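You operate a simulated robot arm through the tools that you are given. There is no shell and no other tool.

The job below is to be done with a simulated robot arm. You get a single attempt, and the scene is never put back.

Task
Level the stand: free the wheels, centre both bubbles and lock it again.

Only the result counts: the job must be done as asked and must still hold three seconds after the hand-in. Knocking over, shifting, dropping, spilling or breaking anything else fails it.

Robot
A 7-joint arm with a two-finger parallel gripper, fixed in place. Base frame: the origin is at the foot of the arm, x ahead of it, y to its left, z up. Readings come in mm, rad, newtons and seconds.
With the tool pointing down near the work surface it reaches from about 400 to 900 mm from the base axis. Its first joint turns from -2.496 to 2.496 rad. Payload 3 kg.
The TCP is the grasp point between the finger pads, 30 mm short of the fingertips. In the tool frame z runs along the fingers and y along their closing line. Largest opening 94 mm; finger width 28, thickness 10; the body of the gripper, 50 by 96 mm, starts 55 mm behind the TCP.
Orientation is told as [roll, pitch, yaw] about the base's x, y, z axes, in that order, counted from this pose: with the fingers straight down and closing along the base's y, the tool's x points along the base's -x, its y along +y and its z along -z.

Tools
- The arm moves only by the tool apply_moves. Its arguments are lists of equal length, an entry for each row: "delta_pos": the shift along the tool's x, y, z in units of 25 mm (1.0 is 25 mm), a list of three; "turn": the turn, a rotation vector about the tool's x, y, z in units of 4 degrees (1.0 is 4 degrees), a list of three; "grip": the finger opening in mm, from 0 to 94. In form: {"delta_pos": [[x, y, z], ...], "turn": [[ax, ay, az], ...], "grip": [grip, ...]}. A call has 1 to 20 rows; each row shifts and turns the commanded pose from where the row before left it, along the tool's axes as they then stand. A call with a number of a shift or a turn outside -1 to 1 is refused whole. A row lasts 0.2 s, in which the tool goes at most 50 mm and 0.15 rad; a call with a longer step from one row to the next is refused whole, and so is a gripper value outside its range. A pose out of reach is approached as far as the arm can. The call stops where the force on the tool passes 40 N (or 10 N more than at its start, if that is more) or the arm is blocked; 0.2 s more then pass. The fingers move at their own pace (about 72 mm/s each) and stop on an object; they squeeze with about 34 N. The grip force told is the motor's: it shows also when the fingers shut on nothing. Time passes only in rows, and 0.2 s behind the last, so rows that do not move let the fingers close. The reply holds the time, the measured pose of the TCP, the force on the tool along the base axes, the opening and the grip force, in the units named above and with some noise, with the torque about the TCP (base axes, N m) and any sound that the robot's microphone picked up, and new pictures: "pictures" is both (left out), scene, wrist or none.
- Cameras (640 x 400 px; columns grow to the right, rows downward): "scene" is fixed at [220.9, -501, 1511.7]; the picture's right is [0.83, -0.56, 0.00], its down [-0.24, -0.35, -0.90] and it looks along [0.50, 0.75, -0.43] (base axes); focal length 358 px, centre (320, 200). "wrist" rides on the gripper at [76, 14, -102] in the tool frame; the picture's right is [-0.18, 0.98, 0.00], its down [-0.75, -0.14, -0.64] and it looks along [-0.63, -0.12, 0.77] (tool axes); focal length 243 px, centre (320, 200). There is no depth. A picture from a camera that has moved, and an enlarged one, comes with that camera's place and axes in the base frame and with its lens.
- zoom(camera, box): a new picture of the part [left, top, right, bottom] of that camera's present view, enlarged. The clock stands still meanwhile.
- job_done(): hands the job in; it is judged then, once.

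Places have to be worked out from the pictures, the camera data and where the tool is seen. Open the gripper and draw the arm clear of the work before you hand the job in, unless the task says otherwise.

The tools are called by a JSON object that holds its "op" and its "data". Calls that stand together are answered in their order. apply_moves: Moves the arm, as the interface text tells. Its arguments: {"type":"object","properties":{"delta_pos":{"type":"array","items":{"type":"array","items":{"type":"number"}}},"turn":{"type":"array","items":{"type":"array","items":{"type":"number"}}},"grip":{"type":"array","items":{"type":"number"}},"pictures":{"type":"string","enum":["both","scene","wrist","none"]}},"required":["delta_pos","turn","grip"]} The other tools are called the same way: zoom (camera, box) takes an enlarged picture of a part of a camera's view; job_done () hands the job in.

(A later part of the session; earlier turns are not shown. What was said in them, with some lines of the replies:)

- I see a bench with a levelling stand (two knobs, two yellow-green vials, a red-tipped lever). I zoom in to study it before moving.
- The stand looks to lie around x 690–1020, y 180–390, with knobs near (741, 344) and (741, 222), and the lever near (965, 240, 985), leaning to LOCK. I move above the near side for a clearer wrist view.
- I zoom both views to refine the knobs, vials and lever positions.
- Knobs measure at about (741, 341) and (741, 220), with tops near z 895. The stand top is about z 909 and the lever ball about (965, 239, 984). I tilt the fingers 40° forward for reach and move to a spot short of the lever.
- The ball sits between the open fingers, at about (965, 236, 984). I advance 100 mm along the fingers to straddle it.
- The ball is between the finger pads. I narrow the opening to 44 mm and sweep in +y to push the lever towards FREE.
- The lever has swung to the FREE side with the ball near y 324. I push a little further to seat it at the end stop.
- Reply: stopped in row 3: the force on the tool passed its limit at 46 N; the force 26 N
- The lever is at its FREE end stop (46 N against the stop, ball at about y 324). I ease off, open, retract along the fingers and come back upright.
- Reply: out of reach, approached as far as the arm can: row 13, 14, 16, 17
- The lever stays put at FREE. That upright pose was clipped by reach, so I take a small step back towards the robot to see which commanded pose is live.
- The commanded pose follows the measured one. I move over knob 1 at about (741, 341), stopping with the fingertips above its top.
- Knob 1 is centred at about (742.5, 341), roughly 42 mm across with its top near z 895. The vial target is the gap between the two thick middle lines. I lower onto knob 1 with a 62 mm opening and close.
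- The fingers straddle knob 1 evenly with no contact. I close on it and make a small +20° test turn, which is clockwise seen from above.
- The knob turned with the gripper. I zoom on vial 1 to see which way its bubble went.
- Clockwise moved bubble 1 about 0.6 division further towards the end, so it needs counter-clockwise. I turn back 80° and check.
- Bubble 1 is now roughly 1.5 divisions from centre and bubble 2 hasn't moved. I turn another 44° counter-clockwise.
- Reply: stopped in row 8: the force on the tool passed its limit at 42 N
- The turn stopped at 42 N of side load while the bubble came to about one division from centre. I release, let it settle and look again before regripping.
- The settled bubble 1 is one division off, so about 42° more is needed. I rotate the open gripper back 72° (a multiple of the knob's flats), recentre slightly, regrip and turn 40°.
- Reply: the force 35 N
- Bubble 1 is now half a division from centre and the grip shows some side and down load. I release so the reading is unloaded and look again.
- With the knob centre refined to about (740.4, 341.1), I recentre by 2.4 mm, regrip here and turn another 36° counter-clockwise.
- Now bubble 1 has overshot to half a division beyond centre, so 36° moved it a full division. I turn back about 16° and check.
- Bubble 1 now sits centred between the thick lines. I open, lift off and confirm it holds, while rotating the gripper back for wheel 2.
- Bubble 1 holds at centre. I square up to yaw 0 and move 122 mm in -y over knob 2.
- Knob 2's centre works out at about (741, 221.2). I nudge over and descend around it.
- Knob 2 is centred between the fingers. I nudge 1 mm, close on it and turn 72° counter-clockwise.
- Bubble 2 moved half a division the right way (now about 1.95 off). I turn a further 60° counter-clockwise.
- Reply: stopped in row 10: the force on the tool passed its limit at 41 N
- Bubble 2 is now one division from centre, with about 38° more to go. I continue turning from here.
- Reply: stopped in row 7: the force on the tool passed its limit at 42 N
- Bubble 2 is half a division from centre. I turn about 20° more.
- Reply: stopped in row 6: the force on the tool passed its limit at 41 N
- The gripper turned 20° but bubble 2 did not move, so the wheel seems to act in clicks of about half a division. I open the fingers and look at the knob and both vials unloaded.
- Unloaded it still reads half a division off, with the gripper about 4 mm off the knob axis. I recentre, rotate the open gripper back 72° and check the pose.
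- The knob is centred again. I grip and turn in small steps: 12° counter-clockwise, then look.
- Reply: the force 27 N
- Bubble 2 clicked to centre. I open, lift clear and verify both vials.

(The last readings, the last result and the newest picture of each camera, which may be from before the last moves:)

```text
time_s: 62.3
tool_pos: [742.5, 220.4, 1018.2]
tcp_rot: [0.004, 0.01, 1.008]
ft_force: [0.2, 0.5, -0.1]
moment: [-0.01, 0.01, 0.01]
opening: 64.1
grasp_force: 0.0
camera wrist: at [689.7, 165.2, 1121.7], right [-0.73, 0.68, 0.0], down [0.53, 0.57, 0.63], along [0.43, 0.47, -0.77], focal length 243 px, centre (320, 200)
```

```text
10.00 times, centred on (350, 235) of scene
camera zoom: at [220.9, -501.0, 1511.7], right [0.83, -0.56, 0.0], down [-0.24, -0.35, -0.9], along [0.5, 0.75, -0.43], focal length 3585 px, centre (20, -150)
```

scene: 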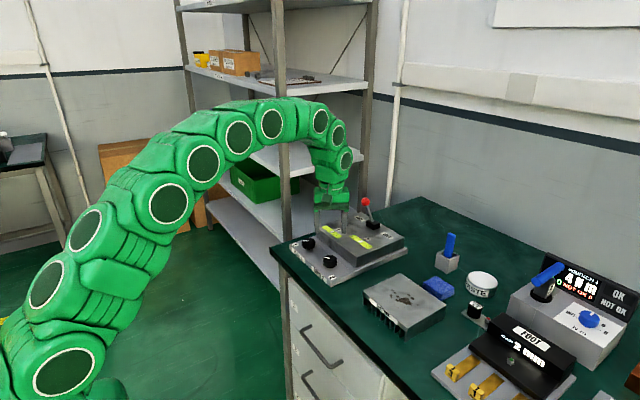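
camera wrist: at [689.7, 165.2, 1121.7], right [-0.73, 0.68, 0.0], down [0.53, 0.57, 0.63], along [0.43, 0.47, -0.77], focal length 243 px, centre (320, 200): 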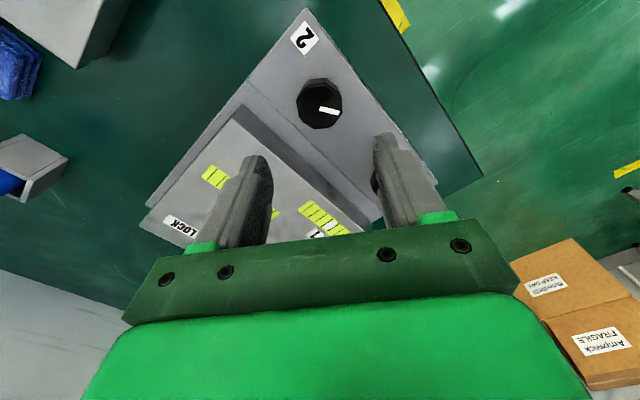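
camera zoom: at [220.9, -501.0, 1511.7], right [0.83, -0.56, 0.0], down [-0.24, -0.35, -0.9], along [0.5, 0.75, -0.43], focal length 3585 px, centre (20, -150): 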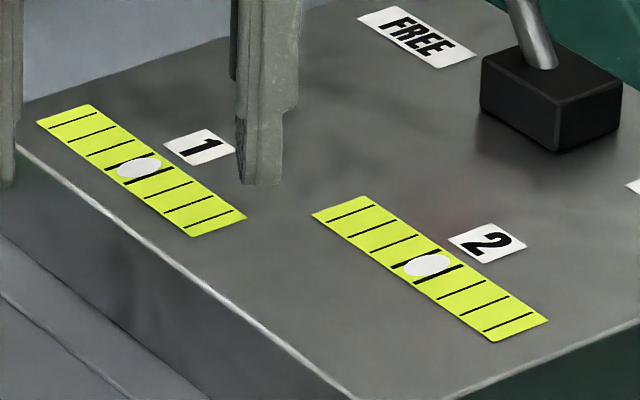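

Both bubbles sit centred between the thick lines. I now rotate back to yaw 0 and tilt 40° forward, ready for the lever.

{"op": "apply_moves", "data": {"delta_pos": [[0, 0, -0.5], [0, 0, -0.5], [0, 0, -0.5], [0, 0, 0], [0, 0, 0], [0, 0, 0], [0, 0, 0], [0, 0, 0], [0, 0, 0], [0, 0, 0], [0, 0, 0], [0, 0, 0], [0, 0, 0], [0, 0, 0], [0, 0, 0], [0, 0, 0], [0, 0, 0], [0, 0, 0], [0, 0, 0], [0, 0, 0]], "turn": [[0, 0, 1], [0, 0, 1], [0, 0, 1], [0, 0, 1], [0, 0, 1], [0, 0, 1], [0, 0, 1], [0, 0, 1], [0, 0, 1], [0, 0, 1], [0, 0, 1], [0, 0, 1], [0, 0, 1], [0, 0, 1], [0, 0, 0.44], [0, -1, 0], [0, -1, 0], [0, -1, 0], [0, -1, 0], [0, -1, 0]], "grip": [80, 80, 80, 80, 80, 80, 80, 80, 80, 80, 80, 80, 80, 80, 80, 80, 80, 80, 80, 80], "pictures": "none"}}

{"op": "apply_moves", "data": {"delta_pos": [[0, 0, 0], [0, 0, 0], [0, 0, 0], [0, 0, 0], [0, 0, 0], [0, 0, 0]], "turn": [[0, -1, 0], [0, -1, 0], [0, -1, 0], [0, -1, 0], [0, -1, 0], [0, 0, 0]], "grip": [80, 80, 80, 80, 80, 80]}}

```text
time_s: 66.5
tool_pos: [744.0, 221.8, 1054.3]
tcp_rot: [-0.007, -0.341, 0.001]
ft_force: [0.2, -0.8, 0.2]
moment: [0.01, -0.01, 0.0]
opening: 79.9
grasp_force: 0.1
```

```text
time_s: 67.9
tool_pos: [744.4, 221.3, 1054.3]
tcp_rot: [-0.007, -0.69, 0.006]
ft_force: [0.2, -0.6, -0.4]
moment: [0.02, -0.03, -0.04]
opening: 80.0
grasp_force: 0.0
camera wrist: at [619.9, 236.1, 1086.4], right [0.14, 0.98, 0.11], down [0.17, -0.14, 0.98], along [0.97, -0.12, -0.19], focal length 243 px, centre (320, 200)
```

scene: 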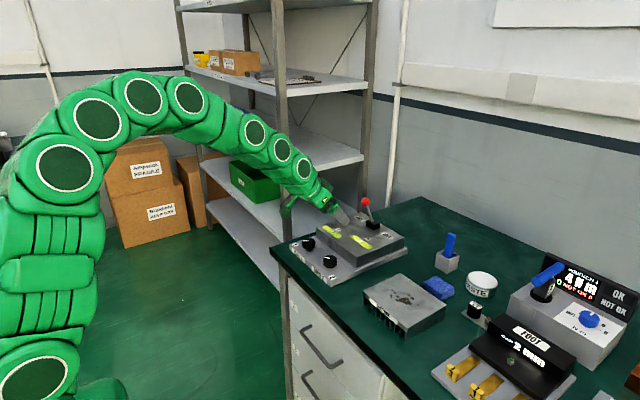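
wrist: 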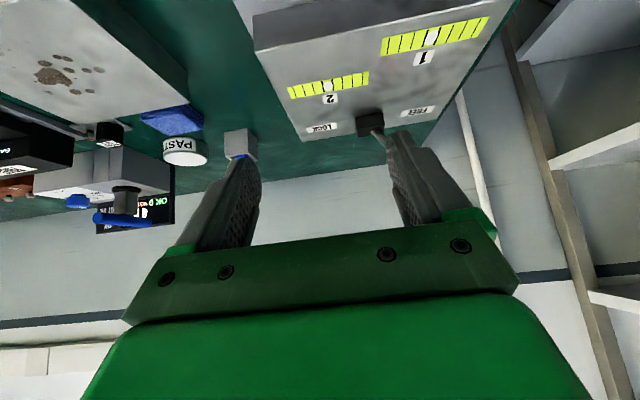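

I move along to the pre-lever pose in front of the FREE position at y 328.

{"op": "apply_moves", "data": {"delta_pos": [[-0.998, 0.854, 0.622], [-0.998, 0.854, 0.622], [-0.998, 0.854, 0.622], [-0.998, 0.854, 0.622], [-0.998, 0.854, 0.622], [0, 0, 0]], "turn": [[0, 0, 0], [0, 0, 0], [0, 0, 0], [0, 0, 0], [0, 0, 0], [0, 0, 0]], "grip": [80, 80, 80, 80, 80, 80]}}

```text
time_s: 69.3
tool_pos: [886.0, 328.6, 1076.1]
tcp_rot: [-0.008, -0.689, 0.005]
ft_force: [0.3, 0.3, 0.3]
moment: [-0.01, -0.03, -0.02]
opening: 80.0
grasp_force: 0.1
camera wrist: at [763.2, 343.4, 1107.6], right [0.14, 0.98, 0.11], down [0.17, -0.13, 0.98], along [0.97, -0.12, -0.19], focal length 243 px, centre (320, 200)
```

scene: 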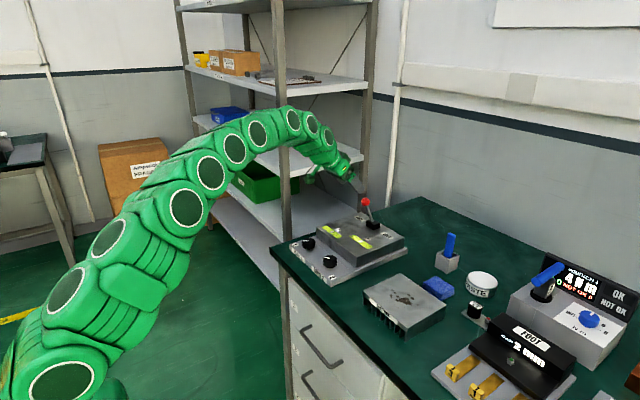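
wrist: 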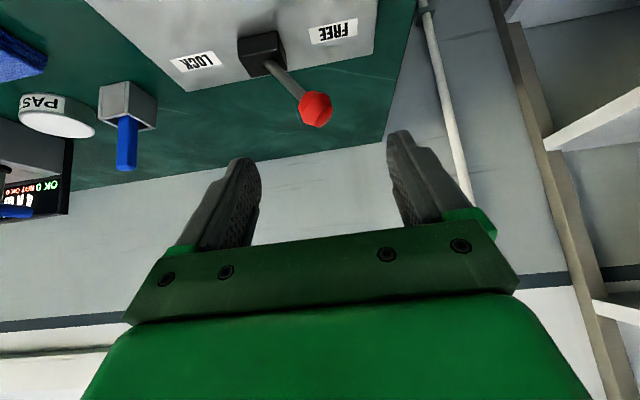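

The ball lies between the open fingers. I advance about 110 mm to straddle it.

{"op": "apply_moves", "data": {"delta_pos": [[0, 0, 0.88], [0, 0, 0.88], [0, 0, 0.88], [0, 0, 0.88], [0, 0, 0.88], [0, 0, 0]], "turn": [[0, 0, 0], [0, 0, 0], [0, 0, 0], [0, 0, 0], [0, 0, 0], [0, 0, 0]], "grip": [80, 80, 80, 80, 80, 80]}}

```text
time_s: 70.7
tool_pos: [957.4, 327.3, 989.1]
tcp_rot: [-0.008, -0.69, 0.006]
ft_force: [-0.7, 0.2, -0.4]
moment: [0.03, 0.01, -0.02]
opening: 79.8
grasp_force: 0.0
camera wrist: at [833.6, 341.2, 1020.8], right [0.14, 0.98, 0.11], down [0.17, -0.14, 0.98], along [0.97, -0.12, -0.19], focal length 243 px, centre (320, 200)
```

scene: 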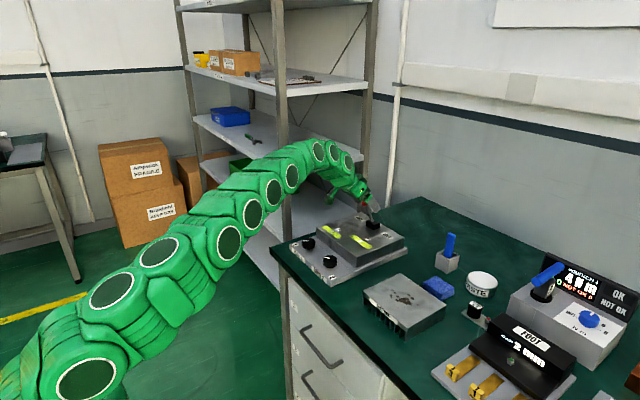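
wrist: 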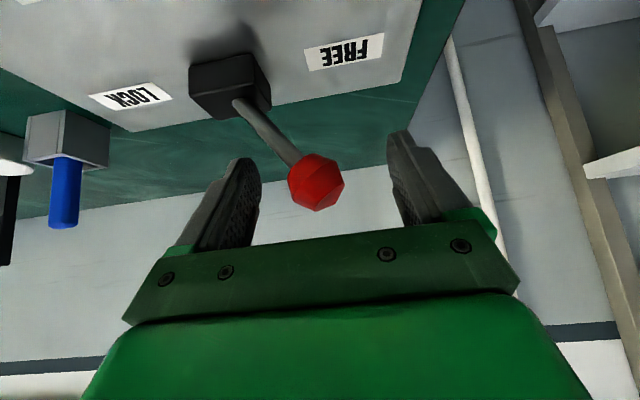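

The ball is straddled. I narrow to 44 mm and sweep in -y to push the lever to LOCK.

{"op": "apply_moves", "data": {"delta_pos": [[0, 0, 0], [0, 0, 0], [0, -0.5, 0], [0, -0.5, 0], [0, -0.5, 0], [0, -0.5, 0], [0, -0.5, 0], [0, -0.5, 0], [0, -0.5, 0]], "turn": [[0, 0, 0], [0, 0, 0], [0, 0, 0], [0, 0, 0], [0, 0, 0], [0, 0, 0], [0, 0, 0], [0, 0, 0], [0, 0, 0]], "grip": [44, 44, 44, 44, 44, 44, 44, 44, 44]}}

{"op": "zoom", "data": {"camera": "scene", "box": [320, 190, 410, 260]}}

```text
time_s: 72.7
tool_pos: [958.6, 240.0, 990.5]
tcp_rot: [-0.009, -0.692, 0.006]
ft_force: [1.1, 1.6, 0.9]
moment: [0.08, -0.03, -0.01]
opening: 44.7
grasp_force: 0.6
camera wrist: at [834.8, 255.1, 1021.6], right [0.14, 0.98, 0.11], down [0.17, -0.13, 0.98], along [0.97, -0.12, -0.19], focal length 243 px, centre (320, 200)
```

scene: 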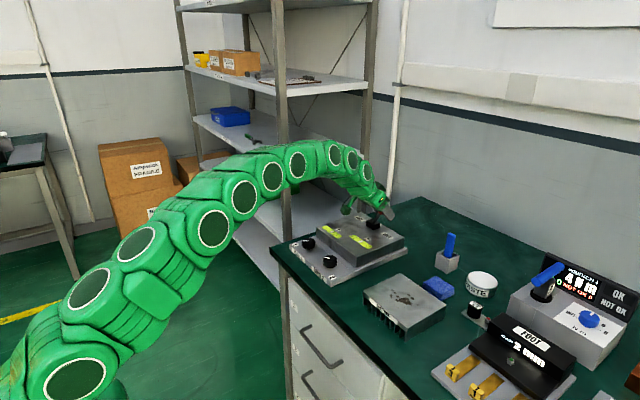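
wrist: 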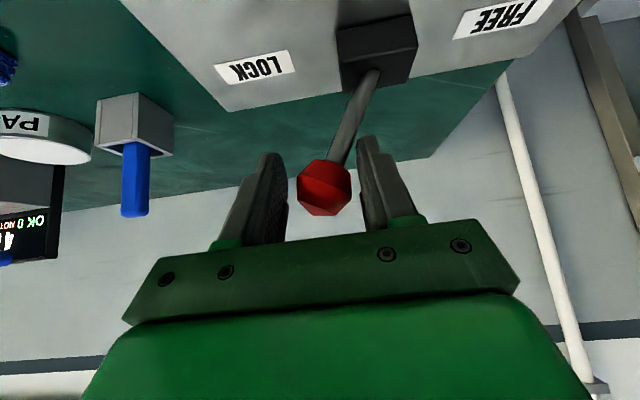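

```text
5.71 times, centred on (365, 225) of scene
camera zoom: at [220.9, -501.0, 1511.7], right [0.83, -0.56, 0.0], down [-0.24, -0.35, -0.9], along [0.5, 0.75, -0.43], focal length 2048 px, centre (63, 57)
```

zoom: 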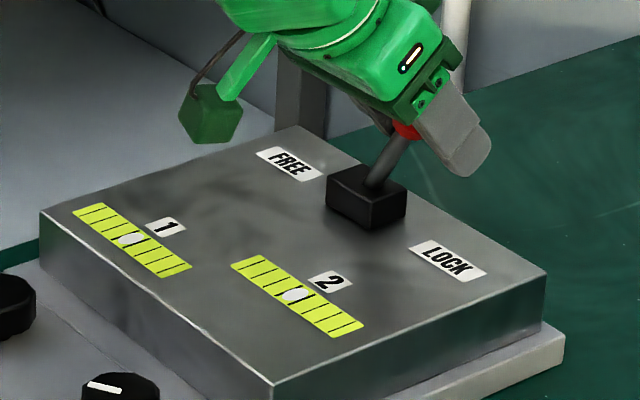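

The lever is nearly at LOCK (ball at about y 242). I push the last few mm gently to its stop.

{"op": "apply_moves", "data": {"delta_pos": [[0, -0.2, 0], [0, -0.2, 0], [0, -0.2, 0], [0, -0.2, 0], [0, -0.2, 0]], "turn": [[0, 0, 0], [0, 0, 0], [0, 0, 0], [0, 0, 0], [0, 0, 0]], "grip": [44, 44, 44, 44, 44]}}

{"op": "zoom", "data": {"camera": "scene", "box": [320, 190, 410, 260]}}

```text
time_s: 73.8
tool_pos: [958.8, 226.0, 992.9]
tcp_rot: [-0.002, -0.697, 0.009]
ft_force: [14.9, 21.1, 6.4]
moment: [0.83, -0.3, -0.23]
opening: 55.6
grasp_force: 9.8
stopped in row 5: the force on the tool passed its limit at 42 N (the readings are from after the stop); the commanded pose is now the measured one
camera wrist: at [834.5, 239.4, 1023.8], right [0.13, 0.98, 0.12], down [0.17, -0.14, 0.98], along [0.98, -0.11, -0.18], focal length 243 px, centre (320, 200)
```

scene: 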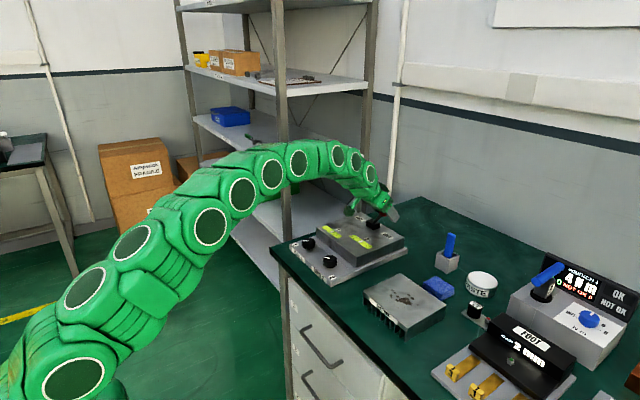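
wrist: 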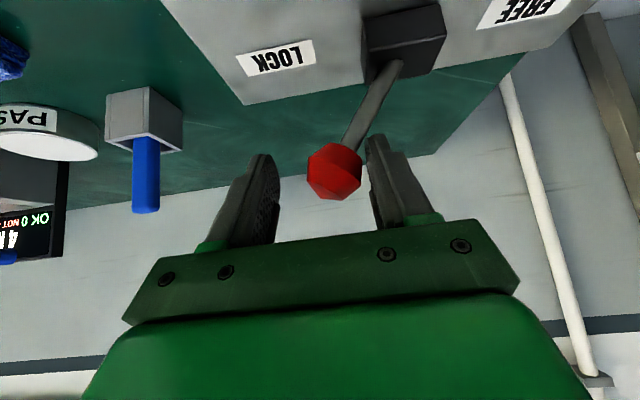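

```text
5.71 times, centred on (365, 225) of scene
camera zoom: at [220.9, -501.0, 1511.7], right [0.83, -0.56, 0.0], down [-0.24, -0.35, -0.9], along [0.5, 0.75, -0.43], focal length 2048 px, centre (63, 57)
```

zoom: 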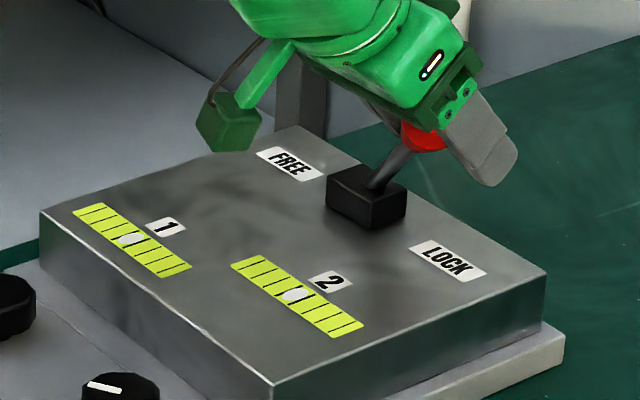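

The lever is at its LOCK stop (42 N). I ease off, open, and retract along the fingers.

{"op": "apply_moves", "data": {"delta_pos": [[0, 0.2, 0], [0, 0.2, 0], [0, 0, 0], [0, 0, -0.8], [0, 0, -1], [0, 0, -1], [0, 0, -1], [0, 0, -1], [0, 0, -1]], "turn": [[0, 0, 0], [0, 0, 0], [0, 0, 0], [0, 0, 0], [0, 0, 0], [0, 0, 0], [0, 0, 0], [0, 0, 0], [0, 0, 0]], "grip": [84, 84, 84, 84, 84, 84, 84, 84, 84]}}

{"op": "zoom", "data": {"camera": "scene", "box": [320, 190, 410, 260]}}

{"op": "zoom", "data": {"camera": "scene", "box": [320, 215, 380, 255]}}

```text
time_s: 75.8
tool_pos: [865.9, 231.4, 1105.0]
tcp_rot: [-0.004, -0.693, 0.007]
ft_force: [0.1, -1.4, -0.5]
moment: [-0.02, -0.03, 0.02]
opening: 83.9
grasp_force: 0.2
camera wrist: at [741.2, 246.2, 1135.0], right [0.14, 0.98, 0.12], down [0.17, -0.14, 0.98], along [0.98, -0.11, -0.19], focal length 243 px, centre (320, 200)
```

scene: 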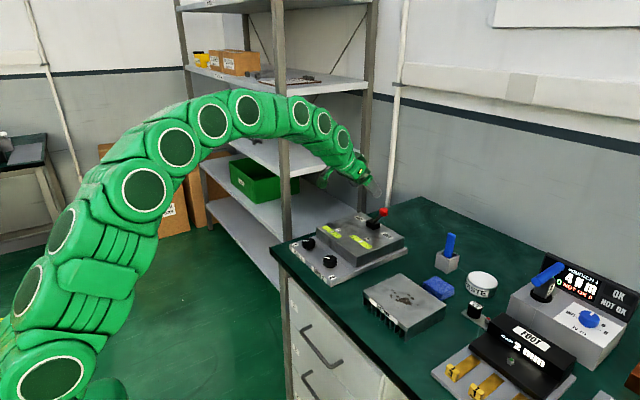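
wrist: 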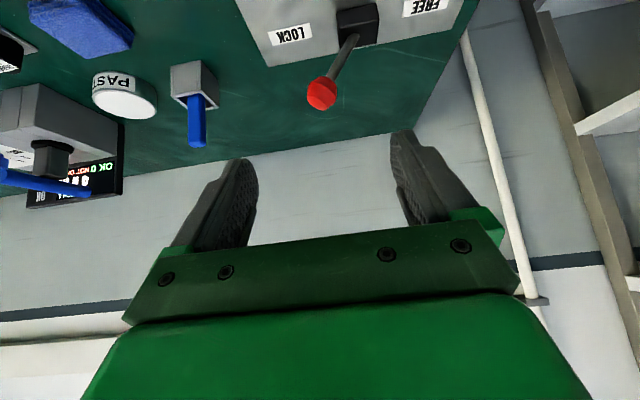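

```text
5.71 times, centred on (365, 225) of scene
camera zoom: at [220.9, -501.0, 1511.7], right [0.83, -0.56, 0.0], down [-0.24, -0.35, -0.9], along [0.5, 0.75, -0.43], focal length 2048 px, centre (63, 57)
```

zoom: 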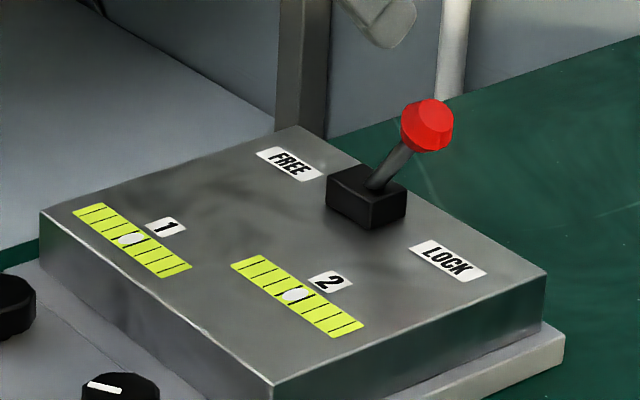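

```text
10.00 times, centred on (350, 235) of scene
camera zoom: at [220.9, -501.0, 1511.7], right [0.83, -0.56, 0.0], down [-0.24, -0.35, -0.9], along [0.5, 0.75, -0.43], focal length 3585 px, centre (20, -150)
```

zoom: 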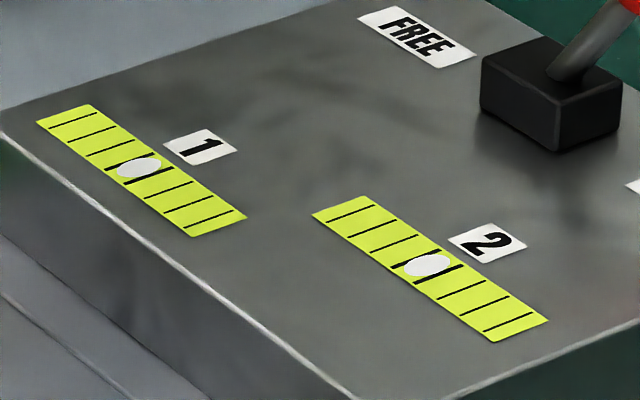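

The lever is back in its original LOCK position and both bubbles are centred. I draw the arm back, up and upright, clear of the work, and then check once more.

{"op": "apply_moves", "data": {"delta_pos": [[0.51, 0, -0.95], [0.51, 0, -0.95], [0.51, 0, -0.95], [0.51, 0, -0.95], [0.51, 0, -0.95], [0.51, 0, -0.95], [0.51, 0, -0.95], [0.51, 0, -0.95], [0.51, 0, -0.95], [0.51, 0, -0.95], [0, 0, 0], [0, 0, 0], [0, 0, 0], [0, 0, 0], [0, 0, 0], [0, 0, 0], [0, 0, 0], [0, 0, 0], [0, 0, 0], [0, 0, 0]], "turn": [[0, 0, 0], [0, 0, 0], [0, 0, 0], [0, 0, 0], [0, 0, 0], [0, 0, 0], [0, 0, 0], [0, 0, 0], [0, 0, 0], [0, 0, 0], [0, 1, 0], [0, 1, 0], [0, 1, 0], [0, 1, 0], [0, 1, 0], [0, 1, 0], [0, 1, 0], [0, 1, 0], [0, 1, 0], [0, 1, 0]], "grip": [90, 90, 90, 90, 90, 90, 90, 90, 90, 90, 90, 90, 90, 90, 90, 90, 90, 90, 90, 90]}}

{"op": "zoom", "data": {"camera": "scene", "box": [270, 190, 420, 290]}}

{"op": "zoom", "data": {"camera": "scene", "box": [320, 215, 380, 255]}}

```text
time_s: 80.0
tool_pos: [615.4, 231.4, 1204.7]
tcp_rot: [-0.002, 0.008, 0.004]
ft_force: [-0.3, 0.5, -0.2]
moment: [-0.01, 0.0, 0.03]
opening: 89.7
grasp_force: 0.1
camera wrist: at [539.7, 246.5, 1308.7], right [0.18, 0.98, 0.0], down [0.76, -0.14, 0.64], along [0.63, -0.12, -0.77], focal length 243 px, centre (320, 200)
```

scene: 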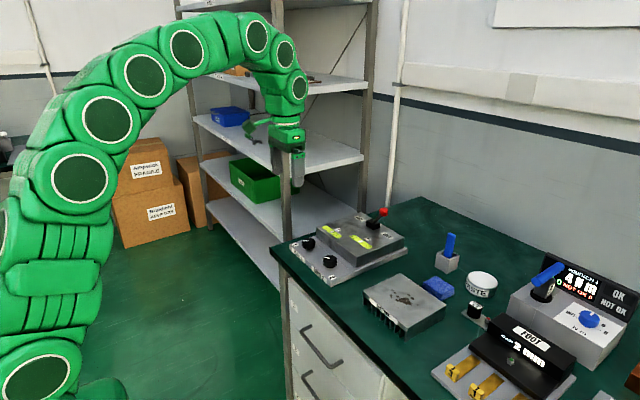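
wrist: 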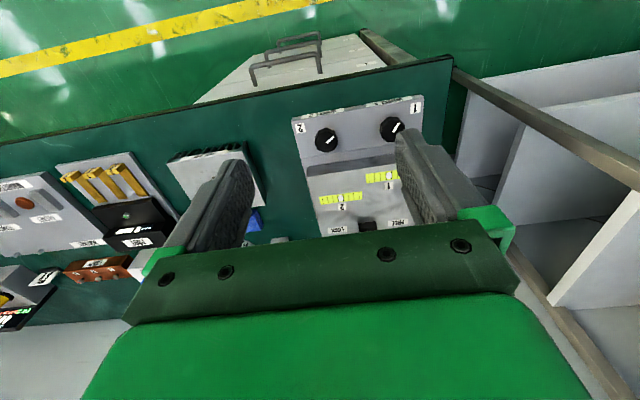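

```text
4.00 times, centred on (345, 240) of scene
camera zoom: at [220.9, -501.0, 1511.7], right [0.83, -0.56, 0.0], down [-0.24, -0.35, -0.9], along [0.5, 0.75, -0.43], focal length 1434 px, centre (220, 40)
```

zoom: 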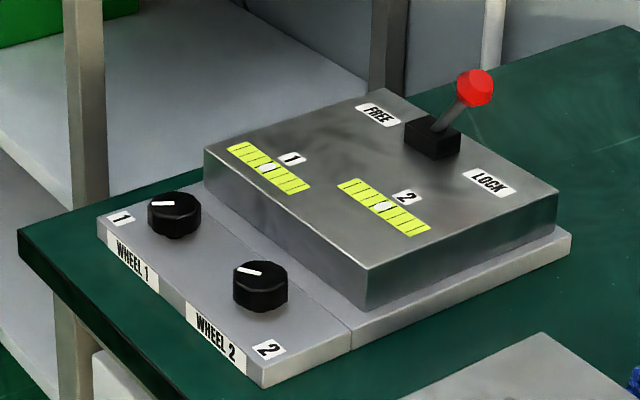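

```text
10.00 times, centred on (350, 235) of scene
camera zoom: at [220.9, -501.0, 1511.7], right [0.83, -0.56, 0.0], down [-0.24, -0.35, -0.9], along [0.5, 0.75, -0.43], focal length 3585 px, centre (20, -150)
```

zoom: 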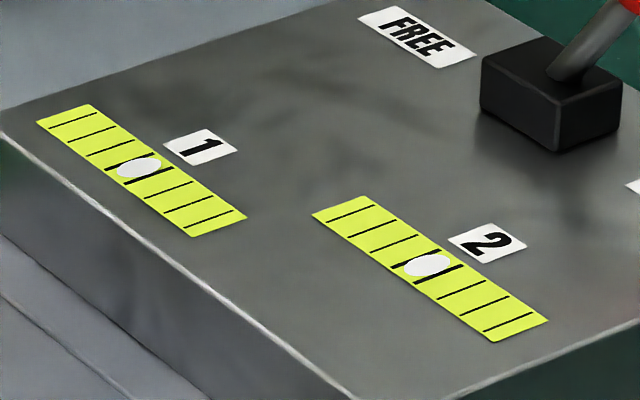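

Both bubbles are centred, the lever is at LOCK, the stand hasn't shifted in the scene view, and the arm is clear with the gripper open. I hand the job in.

{"op": "job_done", "data": {}}

```text
The job is handed in.
```

The stand is levelled and locked again, and I have handed the job in; no verdict came back with the hand-in.

- **Wheels freed:** I pushed the lever across to FREE until it hit its stop.
- **Bubbles centred:** I turned both wheels counter-clockwise until each bubble sat between the two thick middle lines. Bubble 1 overshot by half a division, so I turned that wheel back about 16°.
- **Locked:** I pushed the lever back to LOCK against its stop. It lines up with where it started, and both bubbles stayed centred.

In the last pictures, the stand and the items around it looked undisturbed. The gripper is open and the arm is drawn back clear of the bench.
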